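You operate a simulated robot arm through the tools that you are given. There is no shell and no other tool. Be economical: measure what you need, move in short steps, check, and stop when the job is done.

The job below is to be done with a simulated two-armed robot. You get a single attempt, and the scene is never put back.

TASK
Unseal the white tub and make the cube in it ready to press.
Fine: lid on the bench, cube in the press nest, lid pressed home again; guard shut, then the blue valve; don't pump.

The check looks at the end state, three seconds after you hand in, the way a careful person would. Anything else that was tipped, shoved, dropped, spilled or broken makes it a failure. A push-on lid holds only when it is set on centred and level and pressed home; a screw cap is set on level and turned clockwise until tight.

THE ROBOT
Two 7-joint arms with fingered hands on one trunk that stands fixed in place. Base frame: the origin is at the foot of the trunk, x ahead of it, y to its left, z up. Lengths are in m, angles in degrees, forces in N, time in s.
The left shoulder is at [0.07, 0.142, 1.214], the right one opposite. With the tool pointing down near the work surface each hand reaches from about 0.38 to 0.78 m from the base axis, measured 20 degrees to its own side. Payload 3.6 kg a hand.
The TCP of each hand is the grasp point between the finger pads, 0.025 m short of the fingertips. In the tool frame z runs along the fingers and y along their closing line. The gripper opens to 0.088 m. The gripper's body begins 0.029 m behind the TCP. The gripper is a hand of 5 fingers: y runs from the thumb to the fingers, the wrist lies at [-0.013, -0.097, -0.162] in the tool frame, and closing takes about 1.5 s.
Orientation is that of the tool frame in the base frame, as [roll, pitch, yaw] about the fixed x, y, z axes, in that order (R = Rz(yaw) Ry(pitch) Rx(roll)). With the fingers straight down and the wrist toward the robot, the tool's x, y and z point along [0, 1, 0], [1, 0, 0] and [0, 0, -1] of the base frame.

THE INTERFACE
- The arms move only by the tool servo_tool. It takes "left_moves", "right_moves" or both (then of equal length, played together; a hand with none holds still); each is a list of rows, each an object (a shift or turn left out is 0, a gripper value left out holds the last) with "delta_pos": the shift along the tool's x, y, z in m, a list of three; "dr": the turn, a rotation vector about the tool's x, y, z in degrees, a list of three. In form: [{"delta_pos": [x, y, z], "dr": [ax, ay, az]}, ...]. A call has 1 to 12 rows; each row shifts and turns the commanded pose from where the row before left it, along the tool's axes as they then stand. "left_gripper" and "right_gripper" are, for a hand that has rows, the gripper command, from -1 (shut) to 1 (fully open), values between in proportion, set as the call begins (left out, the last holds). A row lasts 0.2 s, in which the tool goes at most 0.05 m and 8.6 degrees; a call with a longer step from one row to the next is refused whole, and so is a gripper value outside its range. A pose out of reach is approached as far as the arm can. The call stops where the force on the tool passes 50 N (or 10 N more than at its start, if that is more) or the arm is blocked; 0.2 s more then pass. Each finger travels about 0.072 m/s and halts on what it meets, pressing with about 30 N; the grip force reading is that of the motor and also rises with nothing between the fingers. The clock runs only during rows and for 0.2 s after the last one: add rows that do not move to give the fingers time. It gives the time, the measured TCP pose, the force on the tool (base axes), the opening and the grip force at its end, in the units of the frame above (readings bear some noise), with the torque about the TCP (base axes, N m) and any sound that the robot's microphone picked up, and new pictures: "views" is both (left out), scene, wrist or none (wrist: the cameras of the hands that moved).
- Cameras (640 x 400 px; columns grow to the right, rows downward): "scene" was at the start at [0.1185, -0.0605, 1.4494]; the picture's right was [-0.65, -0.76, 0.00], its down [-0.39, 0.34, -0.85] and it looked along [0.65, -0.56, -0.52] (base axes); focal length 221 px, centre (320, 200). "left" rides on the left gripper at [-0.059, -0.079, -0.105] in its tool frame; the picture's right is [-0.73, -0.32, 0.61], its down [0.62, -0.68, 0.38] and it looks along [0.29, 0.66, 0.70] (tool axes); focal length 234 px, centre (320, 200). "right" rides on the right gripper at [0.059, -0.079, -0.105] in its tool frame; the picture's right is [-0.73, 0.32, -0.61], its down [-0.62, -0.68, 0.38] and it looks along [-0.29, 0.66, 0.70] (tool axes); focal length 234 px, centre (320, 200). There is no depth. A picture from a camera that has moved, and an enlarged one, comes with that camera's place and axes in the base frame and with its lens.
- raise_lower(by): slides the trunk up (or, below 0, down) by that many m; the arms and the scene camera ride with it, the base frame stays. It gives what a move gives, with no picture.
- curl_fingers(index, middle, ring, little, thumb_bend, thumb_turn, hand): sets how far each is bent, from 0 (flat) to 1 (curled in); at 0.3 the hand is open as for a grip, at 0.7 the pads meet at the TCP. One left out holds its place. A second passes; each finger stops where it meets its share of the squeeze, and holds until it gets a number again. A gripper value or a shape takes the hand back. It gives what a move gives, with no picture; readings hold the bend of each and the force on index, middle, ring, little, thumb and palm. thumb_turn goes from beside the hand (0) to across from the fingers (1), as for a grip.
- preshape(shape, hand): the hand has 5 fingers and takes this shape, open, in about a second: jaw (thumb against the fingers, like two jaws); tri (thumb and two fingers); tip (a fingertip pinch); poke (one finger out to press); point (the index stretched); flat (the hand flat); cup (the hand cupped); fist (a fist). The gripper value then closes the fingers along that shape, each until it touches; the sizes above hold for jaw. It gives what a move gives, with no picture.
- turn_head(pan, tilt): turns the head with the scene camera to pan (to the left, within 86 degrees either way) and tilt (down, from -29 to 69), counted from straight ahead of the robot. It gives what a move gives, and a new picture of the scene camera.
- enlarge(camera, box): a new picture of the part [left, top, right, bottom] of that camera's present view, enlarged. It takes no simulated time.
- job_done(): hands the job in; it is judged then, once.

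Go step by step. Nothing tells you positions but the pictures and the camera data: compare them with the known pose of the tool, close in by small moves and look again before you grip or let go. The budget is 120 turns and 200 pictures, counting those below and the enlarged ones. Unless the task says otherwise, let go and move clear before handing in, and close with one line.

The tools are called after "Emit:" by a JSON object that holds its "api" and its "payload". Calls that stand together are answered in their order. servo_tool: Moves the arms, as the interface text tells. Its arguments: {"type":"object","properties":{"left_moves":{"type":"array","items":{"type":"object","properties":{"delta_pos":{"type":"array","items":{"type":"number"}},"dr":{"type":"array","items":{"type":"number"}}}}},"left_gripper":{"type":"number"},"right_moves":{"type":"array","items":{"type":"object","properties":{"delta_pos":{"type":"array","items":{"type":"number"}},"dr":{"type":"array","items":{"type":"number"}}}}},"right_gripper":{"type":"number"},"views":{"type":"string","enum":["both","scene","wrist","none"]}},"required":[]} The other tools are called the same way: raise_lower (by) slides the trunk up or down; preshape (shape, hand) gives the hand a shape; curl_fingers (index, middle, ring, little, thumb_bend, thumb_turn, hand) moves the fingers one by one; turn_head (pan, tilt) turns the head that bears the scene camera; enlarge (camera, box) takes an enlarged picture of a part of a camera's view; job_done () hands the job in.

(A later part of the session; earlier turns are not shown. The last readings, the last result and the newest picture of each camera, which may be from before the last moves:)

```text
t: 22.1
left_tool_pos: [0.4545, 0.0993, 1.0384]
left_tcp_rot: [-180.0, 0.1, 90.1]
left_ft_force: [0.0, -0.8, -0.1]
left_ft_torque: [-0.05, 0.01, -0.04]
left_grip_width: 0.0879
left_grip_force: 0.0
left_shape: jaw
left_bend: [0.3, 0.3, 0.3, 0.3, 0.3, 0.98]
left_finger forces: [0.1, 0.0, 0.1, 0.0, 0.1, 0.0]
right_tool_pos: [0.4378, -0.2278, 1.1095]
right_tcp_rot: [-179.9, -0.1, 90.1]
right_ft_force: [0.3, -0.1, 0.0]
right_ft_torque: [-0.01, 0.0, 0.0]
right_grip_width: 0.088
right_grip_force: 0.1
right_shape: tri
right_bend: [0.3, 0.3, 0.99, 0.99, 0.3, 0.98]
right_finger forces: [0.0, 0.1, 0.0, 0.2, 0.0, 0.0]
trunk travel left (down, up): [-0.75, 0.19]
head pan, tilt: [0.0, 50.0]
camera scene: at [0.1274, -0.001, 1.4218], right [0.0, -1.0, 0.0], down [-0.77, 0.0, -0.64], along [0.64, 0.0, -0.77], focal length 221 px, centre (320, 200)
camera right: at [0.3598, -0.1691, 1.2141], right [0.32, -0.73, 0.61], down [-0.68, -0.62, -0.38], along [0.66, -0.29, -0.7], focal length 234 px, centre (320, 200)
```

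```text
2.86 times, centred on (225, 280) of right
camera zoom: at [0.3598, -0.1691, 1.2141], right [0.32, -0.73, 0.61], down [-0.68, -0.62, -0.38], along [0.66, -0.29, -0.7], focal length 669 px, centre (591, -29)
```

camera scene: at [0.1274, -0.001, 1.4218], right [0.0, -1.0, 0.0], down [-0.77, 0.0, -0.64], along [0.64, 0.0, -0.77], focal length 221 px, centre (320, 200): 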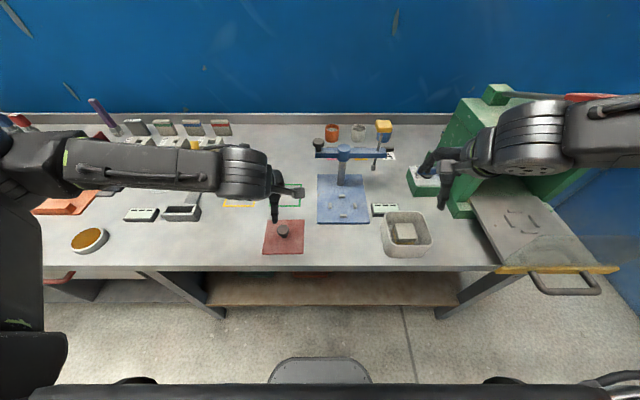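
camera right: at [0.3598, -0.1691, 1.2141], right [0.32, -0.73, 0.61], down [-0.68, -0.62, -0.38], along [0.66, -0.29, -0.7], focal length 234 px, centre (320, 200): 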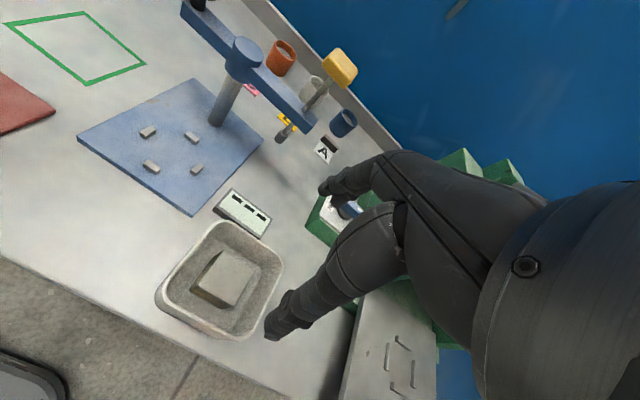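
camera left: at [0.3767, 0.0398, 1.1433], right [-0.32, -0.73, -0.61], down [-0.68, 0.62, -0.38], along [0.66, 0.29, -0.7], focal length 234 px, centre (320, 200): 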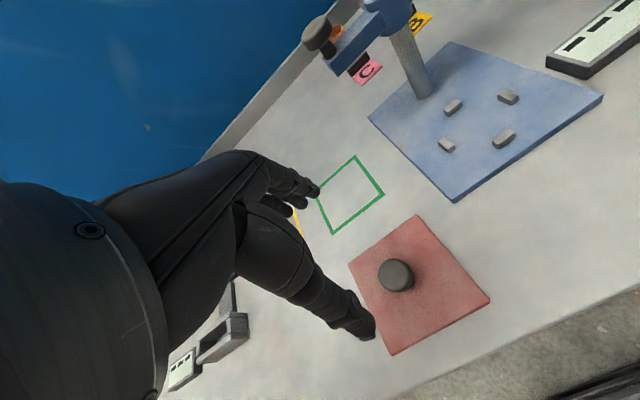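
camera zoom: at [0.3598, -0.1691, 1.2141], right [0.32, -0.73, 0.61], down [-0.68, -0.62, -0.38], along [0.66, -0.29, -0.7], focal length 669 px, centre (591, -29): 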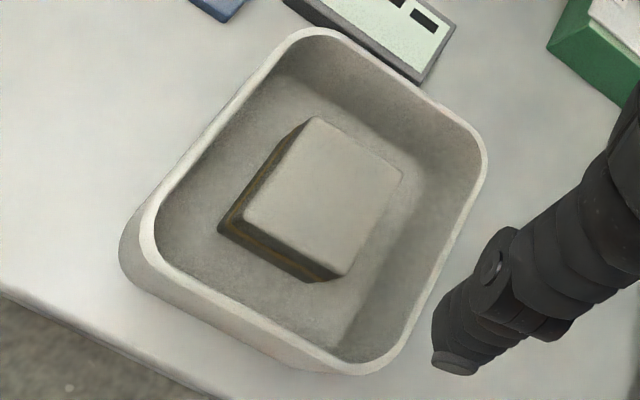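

The cube is axis-aligned, centre ≈ (0.4445, -0.229), top ≈ 0.917, side 0.046. I'll narrow the fingers to ~0.056 m and descend to just above the rim.

Emit:
{"api": "servo_tool", "payload": {"right_moves": [{"delta_pos": [-0.001, 0.0065, 0.04]}, {"delta_pos": [0, 0, 0.04]}, {}, {}, {}], "right_gripper": 0.27}}

Emit:
{"api": "enlarge", "payload": {"camera": "right", "box": [200, 170, 360, 300]}}

Emit:
{"api": "enlarge", "payload": {"camera": "scene", "box": [370, 160, 490, 270]}}

```text
t: 23.2
left_tool_pos: [0.4548, 0.0998, 1.0394]
left_tcp_rot: [-180.0, 0.1, 90.1]
left_ft_force: [0.1, -0.3, 0.3]
left_ft_torque: [-0.04, 0.0, 0.0]
left_grip_width: 0.0874
left_grip_force: 0.1
left_shape: jaw
left_bend: [0.3, 0.3, 0.3, 0.3, 0.3, 0.98]
left_finger forces: [0.0, 0.0, 0.1, 0.0, 0.1, 0.1]
right_tool_pos: [0.4438, -0.2275, 1.0329]
right_tcp_rot: [-180.0, 0.1, 90.1]
right_ft_force: [0.7, 0.6, -0.6]
right_ft_torque: [-0.04, -0.01, 0.01]
right_grip_width: 0.0557
right_grip_force: 0.1
right_shape: tri
right_bend: [0.73, 0.39, 0.99, 0.99, 0.62, 1.0]
right_finger forces: [0.0, 0.1, 0.0, 0.1, 0.1, 0.1]
trunk travel left (down, up): [-0.75, 0.19]
head pan, tilt: [0.0, 50.0]
camera scene: at [0.1274, -0.0021, 1.4218], right [0.0, -1.0, 0.0], down [-0.77, 0.0, -0.64], along [0.64, 0.0, -0.77], focal length 221 px, centre (320, 200)
camera right: at [0.3668, -0.1678, 1.138], right [0.32, -0.73, 0.61], down [-0.68, -0.62, -0.38], along [0.66, -0.29, -0.7], focal length 234 px, centre (320, 200)
```

scene: 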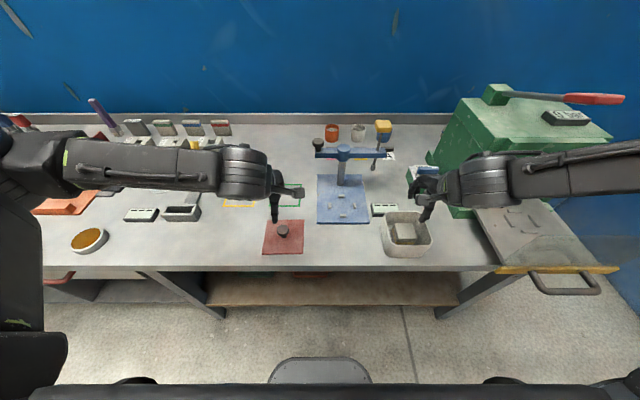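
right: 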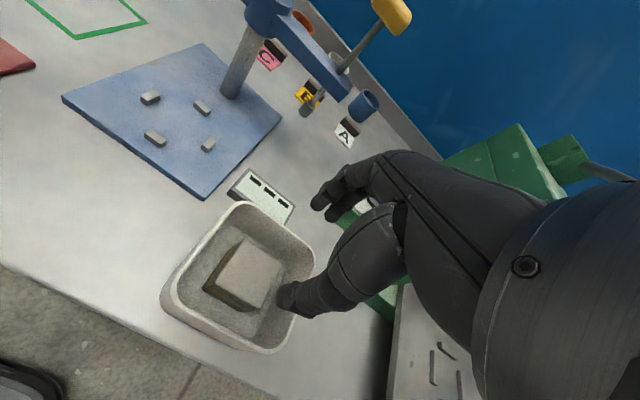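

```text
3.08 times, centred on (280, 235) of right
camera zoom: at [0.3668, -0.1678, 1.138], right [0.32, -0.73, 0.61], down [-0.68, -0.62, -0.38], along [0.66, -0.29, -0.7], focal length 720 px, centre (443, 92)
```

zoom: 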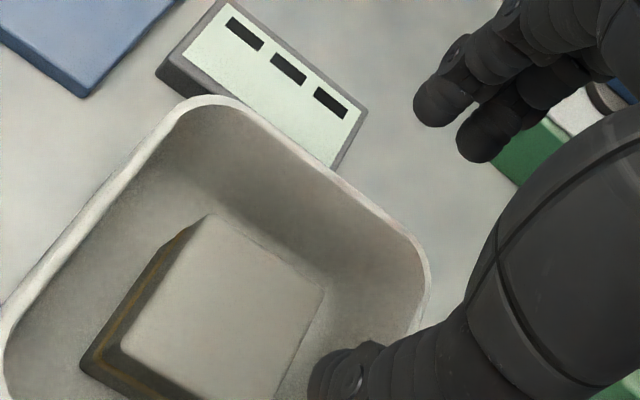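

```text
3.64 times, centred on (430, 215) of scene
camera zoom: at [0.1274, -0.0021, 1.4218], right [0.0, -1.0, 0.0], down [-0.77, 0.0, -0.64], along [0.64, 0.0, -0.77], focal length 803 px, centre (-80, 146)
```

zoom: 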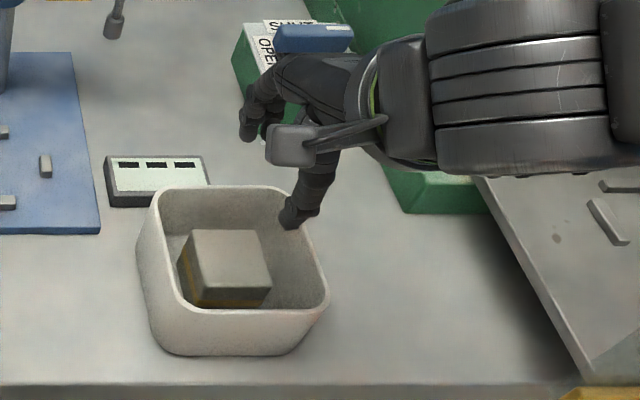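

I'll let the fingers settle and check their bends again before going into the tub.

Emit:
{"api": "servo_tool", "payload": {"right_moves": [{"delta_pos": [0, 0.001, 0.02]}, {}, {}, {}], "views": "wrist"}}

Emit:
{"api": "enlarge", "payload": {"camera": "right", "box": [160, 140, 360, 360]}}

```text
t: 24.2
left_tool_pos: [0.455, 0.0992, 1.0384]
left_tcp_rot: [180.0, 0.0, 90.0]
left_ft_force: [0.3, 0.4, -0.2]
left_ft_torque: [-0.02, -0.01, -0.02]
left_grip_width: 0.0876
left_grip_force: 0.1
left_shape: jaw
left_bend: [0.3, 0.3, 0.3, 0.3, 0.3, 0.98]
left_finger forces: [0.1, 0.0, 0.0, 0.0, 0.0, 0.0]
right_tool_pos: [0.4466, -0.2262, 1.0132]
right_tcp_rot: [-180.0, 0.0, 90.1]
right_ft_force: [-0.2, 0.2, 0.8]
right_ft_torque: [-0.02, 0.01, -0.07]
right_grip_width: 0.0561
right_grip_force: 0.1
right_shape: tri
right_bend: [0.73, 0.39, 0.99, 0.99, 0.62, 1.0]
right_finger forces: [0.0, 0.0, 0.0, 0.0, 0.1, 0.0]
trunk travel left (down, up): [-0.75, 0.19]
head pan, tilt: [0.0, 50.0]
camera right: at [0.3682, -0.1679, 1.1171], right [0.32, -0.73, 0.61], down [-0.68, -0.62, -0.38], along [0.66, -0.29, -0.7], focal length 234 px, centre (320, 200)
```

right: 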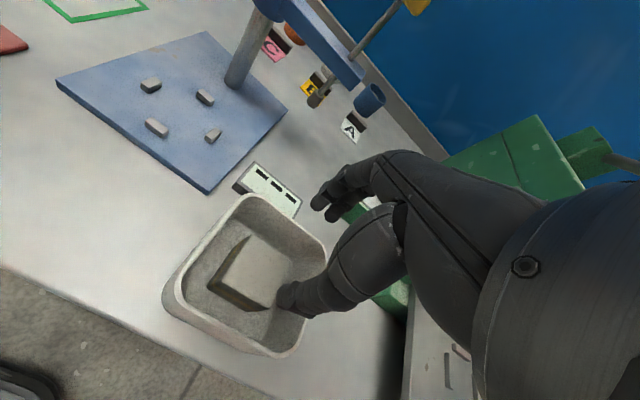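

```text
1.82 times, centred on (260, 250) of right
camera zoom: at [0.3682, -0.1679, 1.1171], right [0.32, -0.73, 0.61], down [-0.68, -0.62, -0.38], along [0.66, -0.29, -0.7], focal length 426 px, centre (429, 109)
```

zoom: 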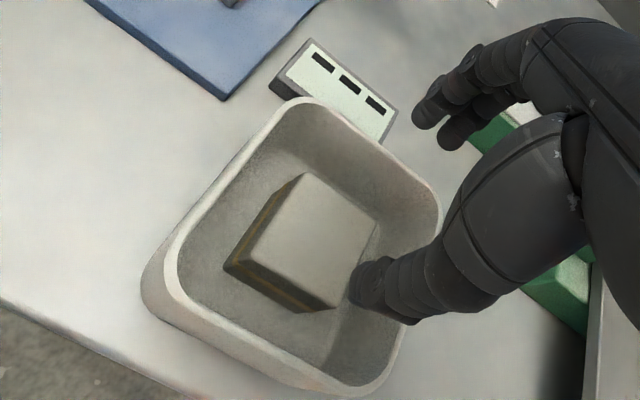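

Index and middle bends are uneven (0.73 / 0.39), so I'll set them explicitly and look at the result.

Emit:
{"api": "curl_fingers", "payload": {"hand": "right", "index": 0.44, "middle": 0.44, "ring": 1.0, "little": 1.0, "thumb_bend": 0.44, "thumb_turn": 1.0}}

Emit:
{"api": "enlarge", "payload": {"camera": "right", "box": [160, 140, 360, 360]}}

Emit:
{"api": "enlarge", "payload": {"camera": "scene", "box": [370, 160, 490, 270]}}

```text
t: 25.2
left_tool_pos: [0.4555, 0.0992, 1.0385]
left_tcp_rot: [180.0, -0.1, 90.1]
left_ft_force: [0.2, -0.3, 0.6]
left_ft_torque: [0.01, 0.01, -0.01]
left_grip_width: 0.0876
left_grip_force: 0.1
left_shape: jaw
left_bend: [0.3, 0.3, 0.3, 0.3, 0.3, 0.98]
left_finger forces: [0.1, 0.0, 0.0, 0.0, 0.1, 0.0]
right_tool_pos: [0.4448, -0.2265, 1.0124]
right_tcp_rot: [180.0, 0.0, 90.1]
right_ft_force: [1.0, 0.8, -0.3]
right_ft_torque: [-0.03, 0.0, -0.01]
right_grip_width: 0.0546
right_grip_force: 0.0
right_shape: fingers
right_bend: [0.44, 0.44, 1.0, 1.0, 0.44, 0.99]
right_finger forces: [0.0, 0.0, 0.0, 0.1, 0.1, 0.0]
trunk travel left (down, up): [-0.75, 0.19]
head pan, tilt: [0.0, 50.0]
```

```text
1.82 times, centred on (260, 250) of right
camera zoom: at [0.3679, -0.1677, 1.1173], right [0.32, -0.73, 0.61], down [-0.68, -0.62, -0.38], along [0.66, -0.29, -0.7], focal length 426 px, centre (429, 109)
```

zoom: 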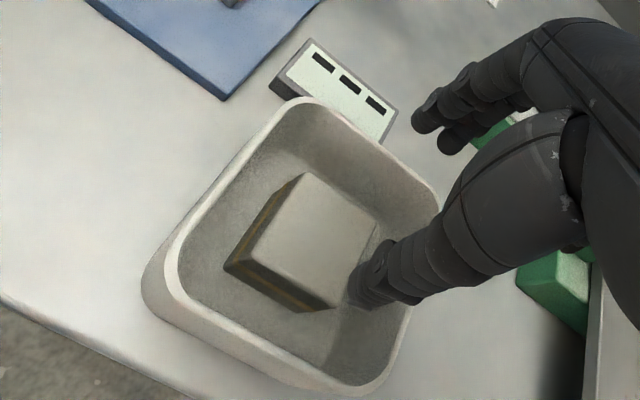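

```text
3.64 times, centred on (430, 215) of scene
camera zoom: at [0.1274, -0.0019, 1.4219], right [0.0, -1.0, 0.0], down [-0.77, 0.0, -0.64], along [0.64, 0.0, -0.77], focal length 803 px, centre (-80, 146)
```

zoom: 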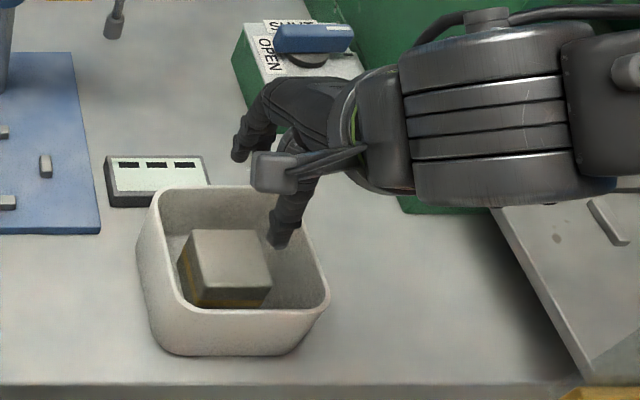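

Finger geometry now matches the model. I'll shift 2.5 mm toward the robot to centre between cube and tub wall and descend until the tips are just below the rim.

Emit:
{"api": "servo_tool", "payload": {"right_moves": [{"delta_pos": [-0.0015, -0.0025, 0.02]}, {"delta_pos": [0, 0, 0.02]}, {"delta_pos": [0, 0, 0.015]}, {}], "views": "wrist"}}

Emit:
{"api": "enlarge", "payload": {"camera": "right", "box": [180, 140, 380, 360]}}

Emit:
{"api": "enlarge", "payload": {"camera": "scene", "box": [370, 180, 470, 270]}}

```text
t: 26.2
left_tool_pos: [0.454, 0.0989, 1.0392]
left_tcp_rot: [-180.0, 0.0, 90.1]
left_ft_force: [-0.1, -1.0, 0.5]
left_ft_torque: [0.04, 0.0, -0.02]
left_grip_width: 0.0877
left_grip_force: 0.1
left_shape: jaw
left_bend: [0.3, 0.3, 0.3, 0.3, 0.3, 0.98]
left_finger forces: [0.0, 0.0, 0.0, 0.0, 0.0, 0.0]
right_tool_pos: [0.4426, -0.2305, 0.9556]
right_tcp_rot: [-180.0, 0.0, 90.0]
right_ft_force: [-0.6, -0.2, -0.6]
right_ft_torque: [0.02, -0.03, 0.0]
right_grip_width: 0.0543
right_grip_force: 0.1
right_shape: fingers
right_bend: [0.44, 0.44, 1.0, 1.0, 0.44, 0.99]
right_finger forces: [0.0, 0.0, 0.1, 0.0, 0.1, 0.0]
trunk travel left (down, up): [-0.75, 0.19]
head pan, tilt: [0.0, 50.0]
camera right: at [0.3648, -0.171, 1.06], right [0.32, -0.73, 0.61], down [-0.68, -0.62, -0.38], along [0.66, -0.29, -0.7], focal length 234 px, centre (320, 200)
```

right: 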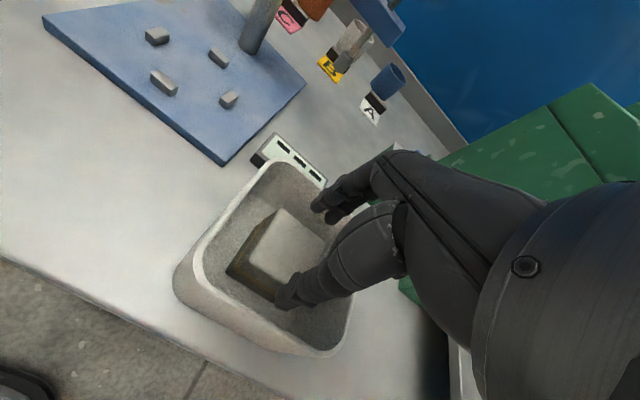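

```text
1.82 times, centred on (280, 250) of right
camera zoom: at [0.3648, -0.171, 1.06], right [0.32, -0.73, 0.61], down [-0.68, -0.62, -0.38], along [0.66, -0.29, -0.7], focal length 426 px, centre (393, 109)
```

zoom: 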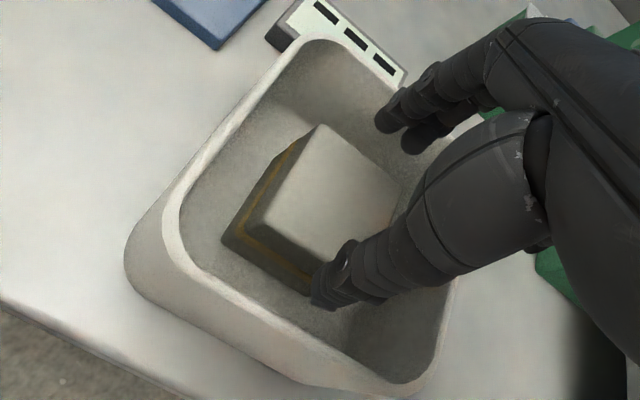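

```text
4.44 times, centred on (420, 225) of scene
camera zoom: at [0.1272, -0.0019, 1.4219], right [0.0, -1.0, 0.0], down [-0.77, 0.0, -0.64], along [0.64, 0.0, -0.77], focal length 981 px, centre (-124, 89)
```

zoom: 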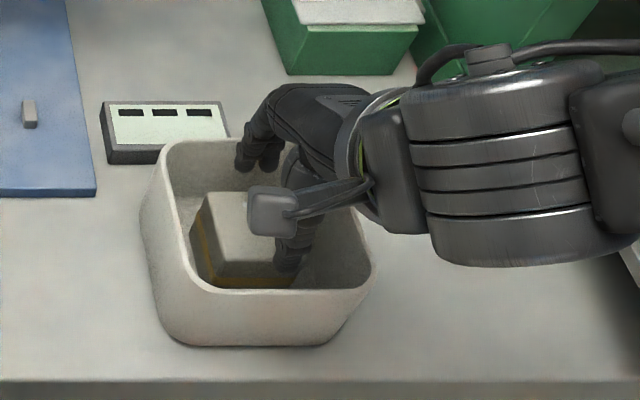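

Fingertips are inside the rim, clear of the cube. I'll continue down slowly.

Emit:
{"api": "servo_tool", "payload": {"right_moves": [{"delta_pos": [0, 0, 0.01]}, {"delta_pos": [0, 0, 0.008]}, {}], "views": "wrist"}}

Emit:
{"api": "enlarge", "payload": {"camera": "right", "box": [200, 150, 360, 330]}}

```text
t: 27.1
left_tool_pos: [0.455, 0.0995, 1.0398]
left_tcp_rot: [-179.9, 0.1, 90.1]
left_ft_force: [1.0, 0.0, 0.4]
left_ft_torque: [-0.03, 0.0, 0.0]
left_grip_width: 0.0878
left_grip_force: 0.1
left_shape: jaw
left_bend: [0.3, 0.3, 0.3, 0.3, 0.3, 0.98]
left_finger forces: [0.1, 0.0, 0.1, 0.0, 0.0, 0.1]
right_tool_pos: [0.4429, -0.2314, 0.9363]
right_tcp_rot: [-180.0, 0.1, 90.1]
right_ft_force: [0.6, -0.5, 0.0]
right_ft_torque: [-0.01, -0.03, -0.01]
right_grip_width: 0.0544
right_grip_force: 0.0
right_shape: fingers
right_bend: [0.44, 0.44, 1.0, 1.0, 0.44, 0.99]
right_finger forces: [0.0, 0.1, 0.1, 0.0, 0.0, 0.1]
trunk travel left (down, up): [-0.75, 0.19]
head pan, tilt: [0.0, 50.0]
camera right: at [0.3648, -0.1716, 1.0412], right [0.32, -0.73, 0.61], down [-0.68, -0.62, -0.38], along [0.66, -0.29, -0.7], focal length 234 px, centre (320, 200)
```

right: 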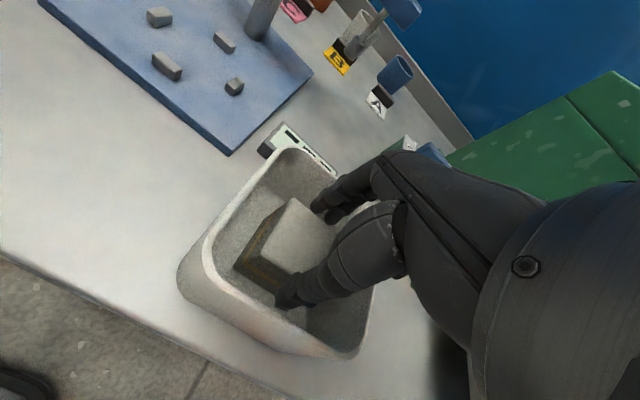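

```text
2.22 times, centred on (280, 240) of right
camera zoom: at [0.3648, -0.1716, 1.0412], right [0.32, -0.73, 0.61], down [-0.68, -0.62, -0.38], along [0.66, -0.29, -0.7], focal length 520 px, centre (409, 111)
```

zoom: 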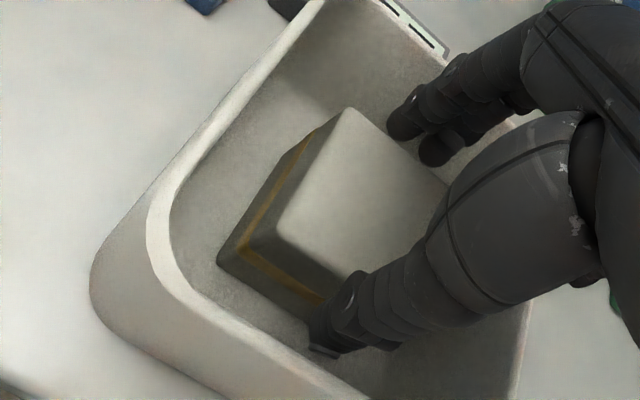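

Still clear. 12 mm further down, then close on the cube.

Emit:
{"api": "servo_tool", "payload": {"right_moves": [{"delta_pos": [0.001, 0, 0.006]}, {"delta_pos": [0, 0, 0.006]}, {}], "views": "none"}}

Emit:
{"api": "curl_fingers", "payload": {"hand": "right", "index": 0.7, "middle": 0.7, "thumb_bend": 0.7}}

Emit:
{"api": "enlarge", "payload": {"camera": "right", "box": [200, 150, 360, 330]}}

```text
t: 27.9
left_tool_pos: [0.454, 0.0985, 1.0384]
left_tcp_rot: [179.9, -0.1, 90.1]
left_ft_force: [-0.1, 0.1, 0.8]
left_ft_torque: [-0.03, -0.01, 0.02]
left_grip_width: 0.0877
left_grip_force: 0.1
left_shape: jaw
left_bend: [0.3, 0.3, 0.3, 0.3, 0.3, 0.98]
left_finger forces: [0.0, 0.0, 0.1, 0.0, 0.1, 0.0]
right_tool_pos: [0.4433, -0.2279, 0.9251]
right_tcp_rot: [179.9, 0.0, 90.0]
right_ft_force: [-1.0, 0.8, 0.0]
right_ft_torque: [-0.01, 0.01, 0.02]
right_grip_width: 0.0545
right_grip_force: 0.2
right_shape: fingers
right_bend: [0.44, 0.44, 1.0, 1.0, 0.44, 0.99]
right_finger forces: [0.0, 0.0, 0.0, 0.0, 0.1, 0.1]
trunk travel left (down, up): [-0.75, 0.19]
head pan, tilt: [0.0, 50.0]
```

```text
t: 28.9
left_tool_pos: [0.4543, 0.099, 1.0384]
left_tcp_rot: [180.0, 0.0, 90.1]
left_ft_force: [-0.3, -0.5, 0.1]
left_ft_torque: [0.02, -0.01, -0.03]
left_grip_width: 0.0877
left_grip_force: 0.1
left_shape: jaw
left_bend: [0.3, 0.3, 0.3, 0.3, 0.3, 0.98]
left_finger forces: [0.0, 0.0, 0.0, 0.0, 0.0, 0.1]
right_tool_pos: [0.4423, -0.2289, 0.9258]
right_tcp_rot: [-180.0, 0.0, 90.0]
right_ft_force: [1.9, -0.6, 1.9]
right_ft_torque: [-0.05, -0.11, 0.0]
right_grip_width: 0.0434
right_grip_force: 16.3
right_shape: fingers
right_bend: [0.56, 0.58, 1.0, 1.0, 0.48, 1.0]
right_finger forces: [7.9, 8.8, 0.0, 0.1, 15.6, 0.0]
trunk travel left (down, up): [-0.75, 0.19]
head pan, tilt: [0.0, 50.0]
```

```text
2.22 times, centred on (280, 240) of right
camera zoom: at [0.3656, -0.1698, 1.0301], right [0.32, -0.73, 0.61], down [-0.68, -0.62, -0.38], along [0.66, -0.29, -0.7], focal length 520 px, centre (409, 111)
```

zoom: 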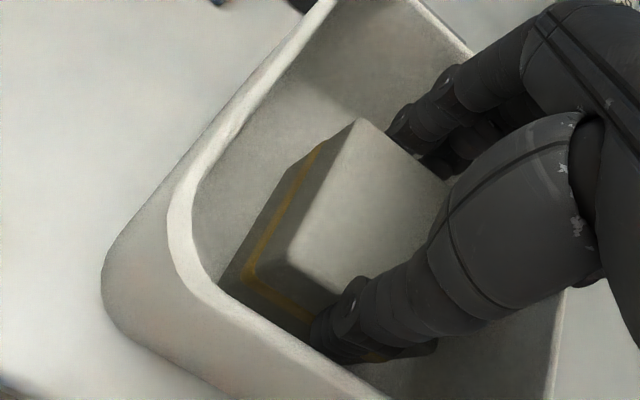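

Gripped at 0.043 m with ~16 N. I'll lift gently and check that it comes along.

Emit:
{"api": "servo_tool", "payload": {"right_moves": [{"delta_pos": [0, 0, -0.005]}, {"delta_pos": [0, 0, -0.01]}, {"delta_pos": [0, 0, -0.02]}, {"delta_pos": [0, 0, -0.03]}, {"delta_pos": [0, 0, -0.03]}, {"delta_pos": [0, 0, -0.03]}, {}]}}

Emit:
{"api": "enlarge", "payload": {"camera": "right", "box": [200, 150, 360, 330]}}

Emit:
{"api": "enlarge", "payload": {"camera": "scene", "box": [370, 130, 490, 270]}}

```text
t: 30.4
left_tool_pos: [0.4553, 0.0987, 1.0397]
left_tcp_rot: [-179.9, 0.0, 90.0]
left_ft_force: [0.1, -0.4, 0.0]
left_ft_torque: [0.0, -0.01, 0.04]
left_grip_width: 0.0877
left_grip_force: 0.1
left_shape: jaw
left_bend: [0.3, 0.3, 0.3, 0.3, 0.3, 0.98]
left_finger forces: [0.0, 0.0, 0.0, 0.0, 0.0, 0.0]
right_tool_pos: [0.4456, -0.2275, 1.0503]
right_tcp_rot: [-180.0, 0.1, 90.1]
right_ft_force: [-0.3, 0.1, -1.6]
right_ft_torque: [-0.03, -0.05, -0.01]
right_grip_width: 0.0432
right_grip_force: 16.1
right_shape: fingers
right_bend: [0.56, 0.59, 1.0, 1.0, 0.47, 1.0]
right_finger forces: [7.7, 8.0, 0.0, 0.0, 15.7, 0.0]
trunk travel left (down, up): [-0.75, 0.19]
head pan, tilt: [0.0, 50.0]
camera scene: at [0.1279, -0.0022, 1.4218], right [0.0, -1.0, 0.0], down [-0.77, 0.0, -0.64], along [0.64, 0.0, -0.77], focal length 221 px, centre (320, 200)
camera right: at [0.368, -0.1698, 1.1548], right [0.32, -0.73, 0.61], down [-0.68, -0.62, -0.38], along [0.66, -0.29, -0.7], focal length 234 px, centre (320, 200)
```

scene: 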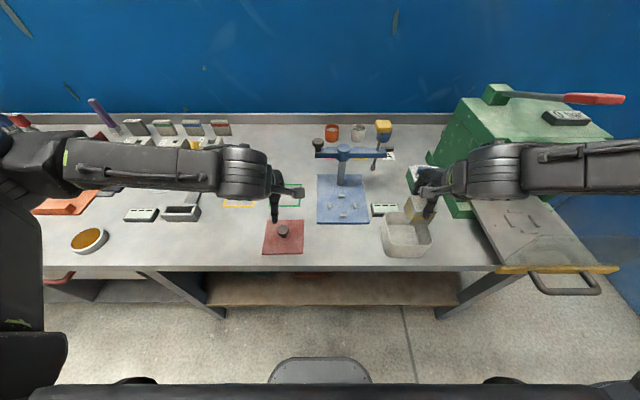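
right: 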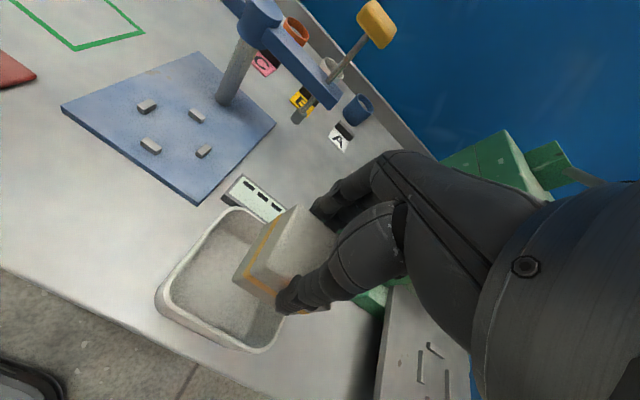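

```text
2.22 times, centred on (280, 240) of right
camera zoom: at [0.368, -0.1698, 1.1548], right [0.32, -0.73, 0.61], down [-0.68, -0.62, -0.38], along [0.66, -0.29, -0.7], focal length 520 px, centre (409, 111)
```

zoom: 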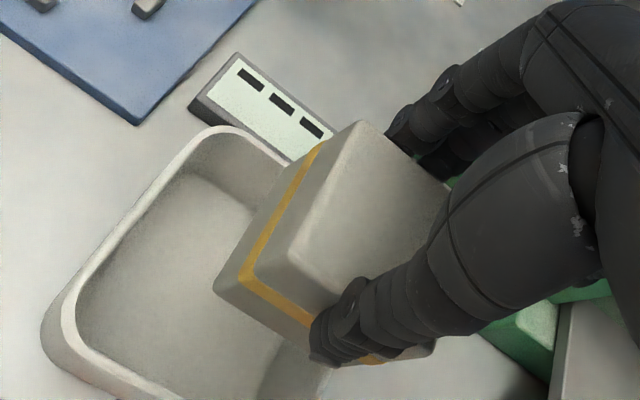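

```text
2.86 times, centred on (430, 200) of scene
camera zoom: at [0.1279, -0.0022, 1.4218], right [0.0, -1.0, 0.0], down [-0.77, 0.0, -0.64], along [0.64, 0.0, -0.77], focal length 631 px, centre (6, 200)
```

zoom: 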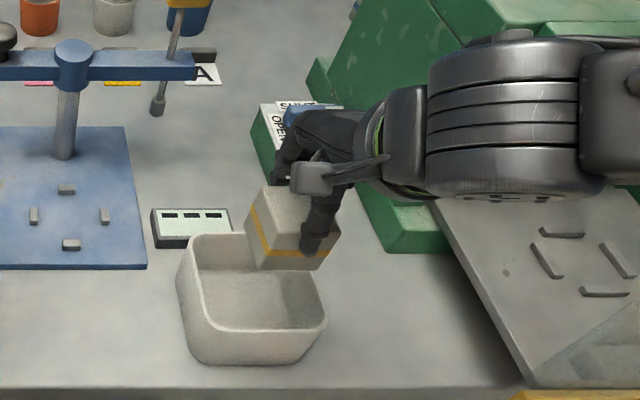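

The cube is held level, with its centre about 9 mm toward the robot from the TCP. I'll raise it and carry it over in front of the press, staying clear of the transparent guard panel (top ≈ 1.03).

Emit:
{"api": "servo_tool", "payload": {"right_moves": [{"delta_pos": [0, 0, -0.035]}, {"delta_pos": [0, 0, -0.035]}, {"delta_pos": [0, 0, -0.035]}, {"delta_pos": [0, 0, -0.035]}, {"delta_pos": [-0.039, 0, 0]}, {"delta_pos": [-0.039, 0, 0]}, {"delta_pos": [-0.039, 0, 0]}, {"delta_pos": [-0.039, 0, 0]}, {"delta_pos": [-0.039, 0, 0]}, {"delta_pos": [-0.039, 0, 0]}, {"delta_pos": [-0.039, 0, 0]}, {"delta_pos": [-0.039, 0, 0]}], "views": "wrist"}}

Emit:
{"api": "turn_head", "payload": {"pan": -40, "tilt": 40}}

```text
t: 33.0
left_tool_pos: [0.4556, 0.0972, 1.0393]
left_tcp_rot: [-180.0, 0.0, 90.1]
left_ft_force: [-0.2, -0.4, -0.3]
left_ft_torque: [0.0, 0.01, 0.03]
left_grip_width: 0.0874
left_grip_force: 0.1
left_shape: jaw
left_bend: [0.3, 0.3, 0.3, 0.3, 0.3, 0.98]
left_finger forces: [0.0, 0.0, 0.0, 0.1, 0.0, 0.0]
right_tool_pos: [0.444, -0.5465, 1.1891]
right_tcp_rot: [180.0, 0.0, 90.1]
right_ft_force: [1.1, -0.3, -1.3]
right_ft_torque: [0.02, 0.0, 0.02]
right_grip_width: 0.043
right_grip_force: 15.5
right_shape: fingers
right_bend: [0.56, 0.59, 1.0, 1.0, 0.47, 1.0]
right_finger forces: [7.7, 7.9, 0.0, 0.0, 15.5, 0.0]
trunk travel left (down, up): [-0.75, 0.19]
head pan, tilt: [0.0, 50.0]
camera right: at [0.3659, -0.4868, 1.2932], right [0.32, -0.73, 0.61], down [-0.68, -0.62, -0.38], along [0.66, -0.29, -0.7], focal length 234 px, centre (320, 200)
```

right: 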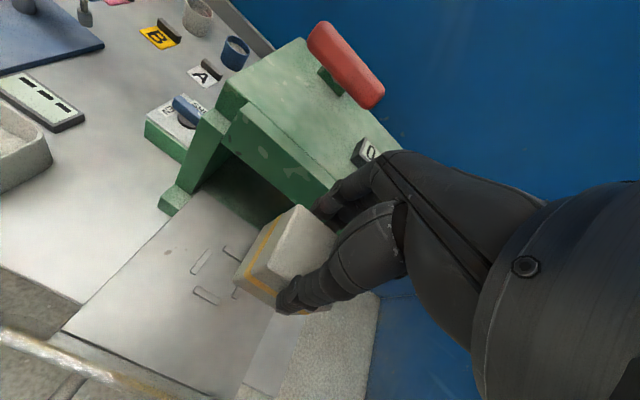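

```text
t: 34.1
left_tool_pos: [0.4549, 0.0982, 1.0395]
left_tcp_rot: [179.9, 0.0, 90.1]
left_ft_force: [0.0, 0.4, -0.1]
left_ft_torque: [0.01, 0.02, -0.02]
left_grip_width: 0.0876
left_grip_force: 0.0
left_shape: jaw
left_bend: [0.3, 0.3, 0.3, 0.3, 0.3, 0.98]
left_finger forces: [0.0, 0.1, 0.0, 0.1, 0.0, 0.0]
right_tool_pos: [0.4435, -0.5448, 1.1889]
right_tcp_rot: [-180.0, 0.0, 90.1]
right_ft_force: [-0.1, 0.4, -1.3]
right_ft_torque: [-0.01, -0.01, -0.03]
right_grip_width: 0.0432
right_grip_force: 15.4
right_shape: fingers
right_bend: [0.56, 0.59, 1.0, 1.0, 0.47, 1.0]
right_finger forces: [7.7, 7.8, 0.0, 0.0, 15.5, 0.0]
trunk travel left (down, up): [-0.75, 0.19]
head pan, tilt: [-40.0, 40.0]
camera scene: at [0.1157, -0.057, 1.436], right [-0.64, -0.77, 0.0], down [-0.49, 0.41, -0.77], along [0.59, -0.49, -0.64], focal length 221 px, centre (320, 200)
```

scene: 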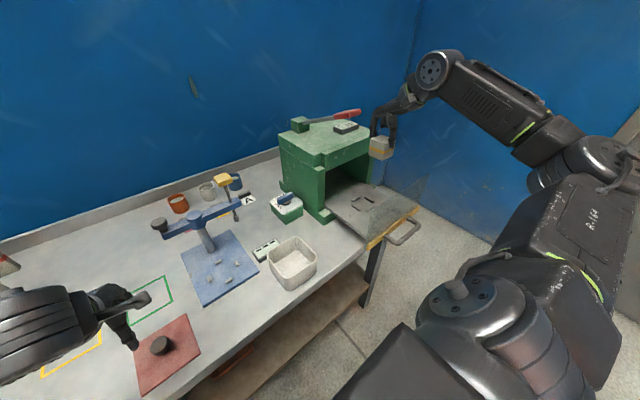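

Emit:
{"api": "enlarge", "payload": {"camera": "right", "box": [130, 80, 390, 340]}}

Emit:
{"api": "enlarge", "payload": {"camera": "scene", "box": [260, 90, 440, 270]}}

```text
1.54 times, centred on (260, 210) of right
camera zoom: at [0.3658, -0.4848, 1.2939], right [0.32, -0.73, 0.61], down [-0.68, -0.62, -0.38], along [0.66, -0.29, -0.7], focal length 360 px, centre (412, 185)
```

zoom: 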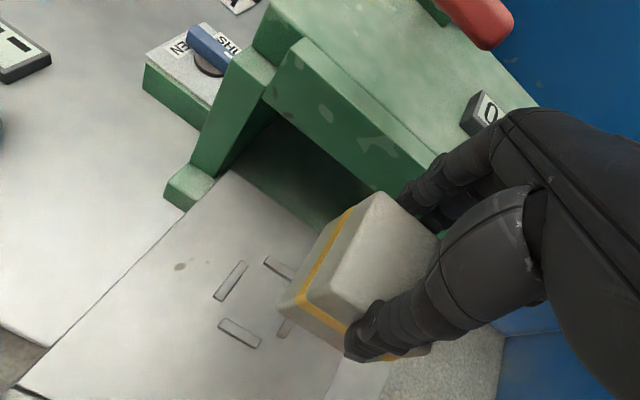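

```text
2.22 times, centred on (350, 180) of scene
camera zoom: at [0.1157, -0.057, 1.436], right [-0.64, -0.77, 0.0], down [-0.49, 0.41, -0.77], along [0.59, -0.49, -0.64], focal length 490 px, centre (253, 244)
```

zoom: 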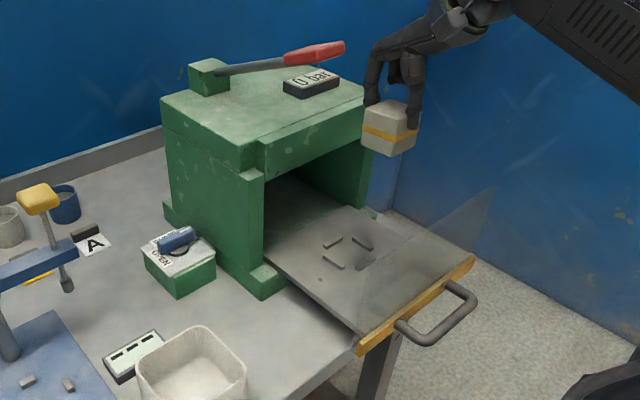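

Nest centre triangulates to (0.470, -0.5465), tray z≈0.927; the lintel front is at x≈0.553 so the hand fits. I'll move over the nest and come down to ~5 cm above it.

Emit:
{"api": "servo_tool", "payload": {"right_moves": [{"delta_pos": [0, 0.018, 0.03]}, {"delta_pos": [0, 0.017, 0.035]}, {"delta_pos": [0, 0, 0.04]}, {"delta_pos": [0, 0, 0.045]}, {}]}}

Emit:
{"api": "enlarge", "payload": {"camera": "right", "box": [170, 120, 370, 340]}}

Emit:
{"api": "enlarge", "payload": {"camera": "scene", "box": [320, 130, 440, 250]}}

```text
t: 35.3
left_tool_pos: [0.4547, 0.0988, 1.0395]
left_tcp_rot: [-180.0, 0.0, 90.1]
left_ft_force: [0.3, -0.7, 0.2]
left_ft_torque: [0.0, 0.0, -0.03]
left_grip_width: 0.0876
left_grip_force: 0.0
left_shape: jaw
left_bend: [0.3, 0.3, 0.3, 0.3, 0.3, 0.98]
left_finger forces: [0.0, 0.0, 0.0, 0.0, 0.0, 0.1]
right_tool_pos: [0.4785, -0.5422, 1.0418]
right_tcp_rot: [-179.9, 0.0, 90.1]
right_ft_force: [-0.8, 0.3, -1.8]
right_ft_torque: [-0.03, 0.01, -0.03]
right_grip_width: 0.0429
right_grip_force: 15.4
right_shape: fingers
right_bend: [0.56, 0.59, 1.0, 1.0, 0.47, 1.0]
right_finger forces: [7.6, 7.9, 0.0, 0.1, 15.3, 0.0]
trunk travel left (down, up): [-0.75, 0.19]
head pan, tilt: [-40.0, 40.0]
camera scene: at [0.1155, -0.0566, 1.436], right [-0.64, -0.77, 0.0], down [-0.49, 0.41, -0.77], along [0.59, -0.49, -0.64], focal length 221 px, centre (320, 200)
camera right: at [0.4016, -0.4833, 1.1449], right [0.32, -0.73, 0.61], down [-0.68, -0.62, -0.38], along [0.66, -0.29, -0.7], focal length 234 px, centre (320, 200)
```

scene: 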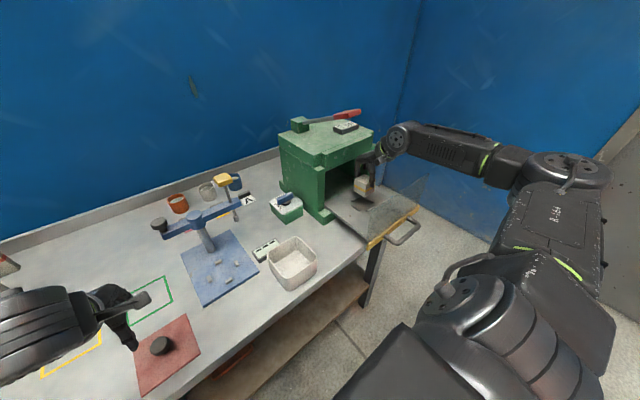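
right: 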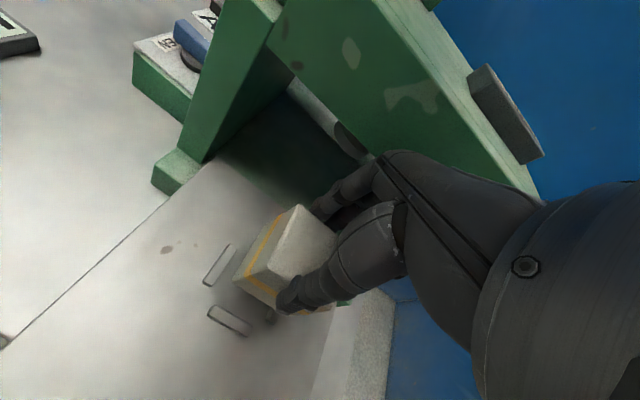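

```text
1.82 times, centred on (270, 230) of right
camera zoom: at [0.4016, -0.4833, 1.1449], right [0.32, -0.73, 0.61], down [-0.68, -0.62, -0.38], along [0.66, -0.29, -0.7], focal length 426 px, centre (411, 146)
```

zoom: 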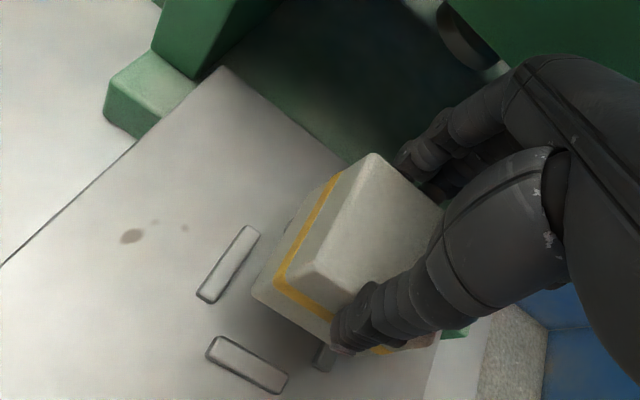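

```text
3.33 times, centred on (380, 190) of scene
camera zoom: at [0.1155, -0.0566, 1.436], right [-0.64, -0.77, 0.0], down [-0.49, 0.41, -0.77], along [0.59, -0.49, -0.64], focal length 736 px, centre (120, 233)
```

zoom: 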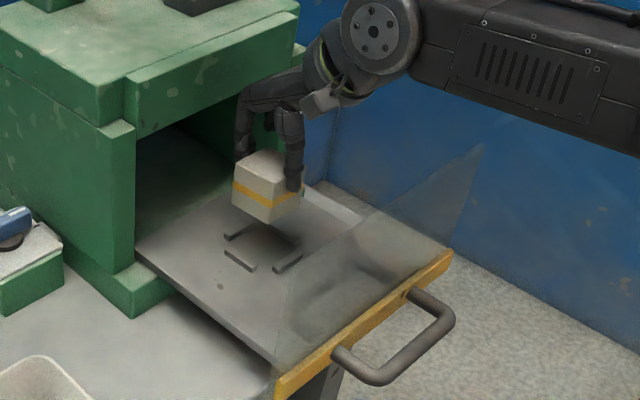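

Nest centre refined to (0.4686, -0.5448) with ~±4 mm slack; the cube is at (0.469, -0.542). I'll shift -2.5 mm in y and descend to ~1.3 cm above the tray.

Emit:
{"api": "servo_tool", "payload": {"right_moves": [{"delta_pos": [-0.0025, 0, 0.025]}, {"delta_pos": [0, 0, 0.02]}, {}, {}], "views": "wrist"}}

Emit:
{"api": "enlarge", "payload": {"camera": "right", "box": [190, 160, 350, 340]}}

Emit:
{"api": "enlarge", "payload": {"camera": "scene", "box": [330, 150, 410, 230]}}

```text
t: 36.3
left_tool_pos: [0.4549, 0.0993, 1.0381]
left_tcp_rot: [180.0, 0.0, 90.1]
left_ft_force: [-0.7, 0.1, -0.4]
left_ft_torque: [-0.01, -0.01, -0.01]
left_grip_width: 0.0875
left_grip_force: 0.1
left_shape: jaw
left_bend: [0.3, 0.3, 0.3, 0.3, 0.3, 0.98]
left_finger forces: [0.1, 0.0, 0.1, 0.0, 0.0, 0.0]
right_tool_pos: [0.4785, -0.5442, 0.996]
right_tcp_rot: [-180.0, 0.1, 90.1]
right_ft_force: [-1.0, 1.1, -1.7]
right_ft_torque: [0.04, -0.04, 0.01]
right_grip_width: 0.043
right_grip_force: 15.5
right_shape: fingers
right_bend: [0.56, 0.59, 1.0, 1.0, 0.47, 1.0]
right_finger forces: [7.7, 7.8, 0.0, 0.0, 15.5, 0.0]
trunk travel left (down, up): [-0.75, 0.19]
head pan, tilt: [-40.0, 40.0]
camera right: at [0.4001, -0.4848, 1.1007], right [0.32, -0.73, 0.61], down [-0.68, -0.62, -0.38], along [0.66, -0.29, -0.7], focal length 234 px, centre (320, 200)
```

right: 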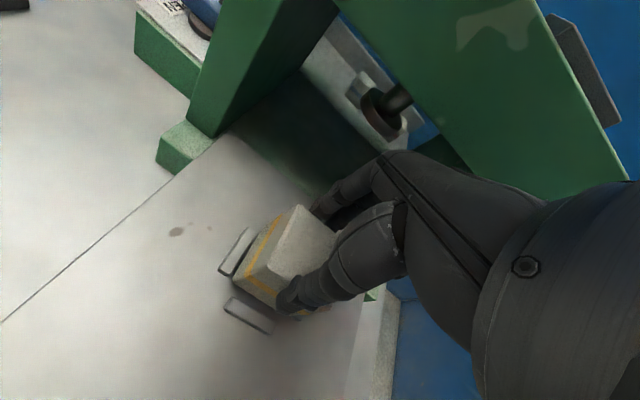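

```text
2.22 times, centred on (270, 250) of right
camera zoom: at [0.4001, -0.4848, 1.1007], right [0.32, -0.73, 0.61], down [-0.68, -0.62, -0.38], along [0.66, -0.29, -0.7], focal length 520 px, centre (431, 89)
```

zoom: 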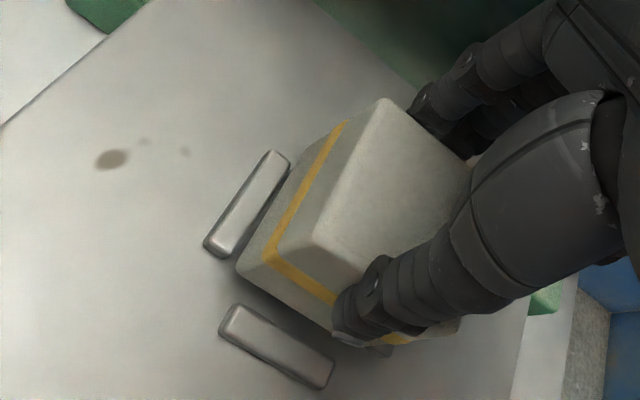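

```text
5.00 times, centred on (370, 190) of scene
camera zoom: at [0.1158, -0.0571, 1.436], right [-0.64, -0.77, 0.0], down [-0.49, 0.41, -0.77], along [0.59, -0.49, -0.64], focal length 1104 px, centre (70, 250)
```

zoom: 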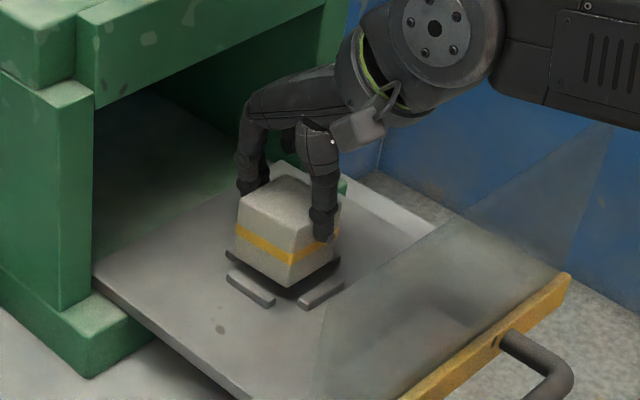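

Alignment is within 2.5 mm; a small correction, then lower until contact.

Emit:
{"api": "servo_tool", "payload": {"right_moves": [{"delta_pos": [-0.002, -0.0015, 0.004]}, {"delta_pos": [0, 0, 0.004]}, {"delta_pos": [0, 0, 0.003]}, {"delta_pos": [0, 0, 0.002]}, {}], "views": "wrist"}}

Emit:
{"api": "enlarge", "payload": {"camera": "right", "box": [190, 160, 350, 340]}}

```text
t: 37.5
left_tool_pos: [0.4551, 0.0993, 1.0408]
left_tcp_rot: [179.8, 0.0, 90.1]
left_ft_force: [-0.2, -0.4, 0.2]
left_ft_torque: [0.02, 0.01, 0.01]
left_grip_width: 0.0877
left_grip_force: 0.0
left_shape: jaw
left_bend: [0.3, 0.3, 0.3, 0.3, 0.3, 0.98]
left_finger forces: [0.0, 0.0, 0.0, 0.1, 0.1, 0.0]
right_tool_pos: [0.4754, -0.5465, 0.9825]
right_tcp_rot: [179.8, 0.1, 90.0]
right_ft_force: [-0.1, -4.0, 7.4]
right_ft_torque: [-0.08, -0.13, -0.06]
right_grip_width: 0.0433
right_grip_force: 15.9
right_shape: fingers
right_bend: [0.57, 0.6, 1.0, 1.0, 0.47, 1.0]
right_finger forces: [8.6, 7.6, 0.0, 0.0, 16.4, 0.1]
trunk travel left (down, up): [-0.75, 0.19]
head pan, tilt: [-40.0, 40.0]
camera right: at [0.3973, -0.4874, 1.0878], right [0.32, -0.73, 0.61], down [-0.68, -0.62, -0.38], along [0.66, -0.29, -0.69], focal length 234 px, centre (320, 200)
```

right: 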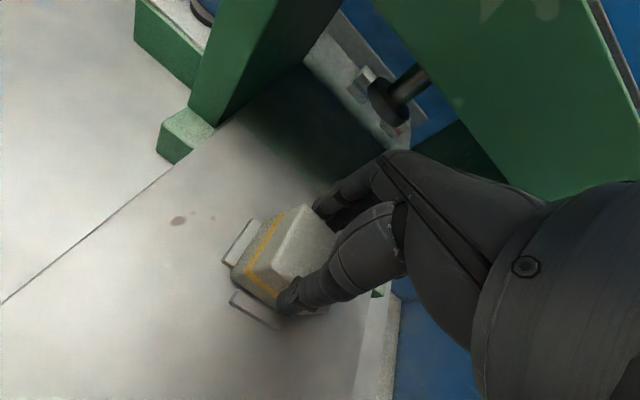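

```text
2.22 times, centred on (270, 250) of right
camera zoom: at [0.3973, -0.4874, 1.0878], right [0.32, -0.73, 0.61], down [-0.68, -0.62, -0.38], along [0.66, -0.29, -0.69], focal length 520 px, centre (431, 89)
```

zoom: 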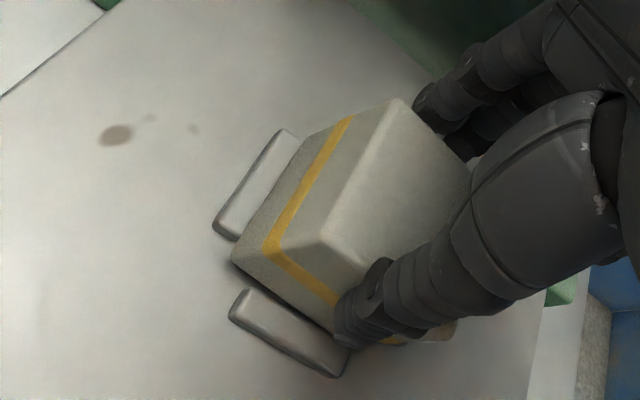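

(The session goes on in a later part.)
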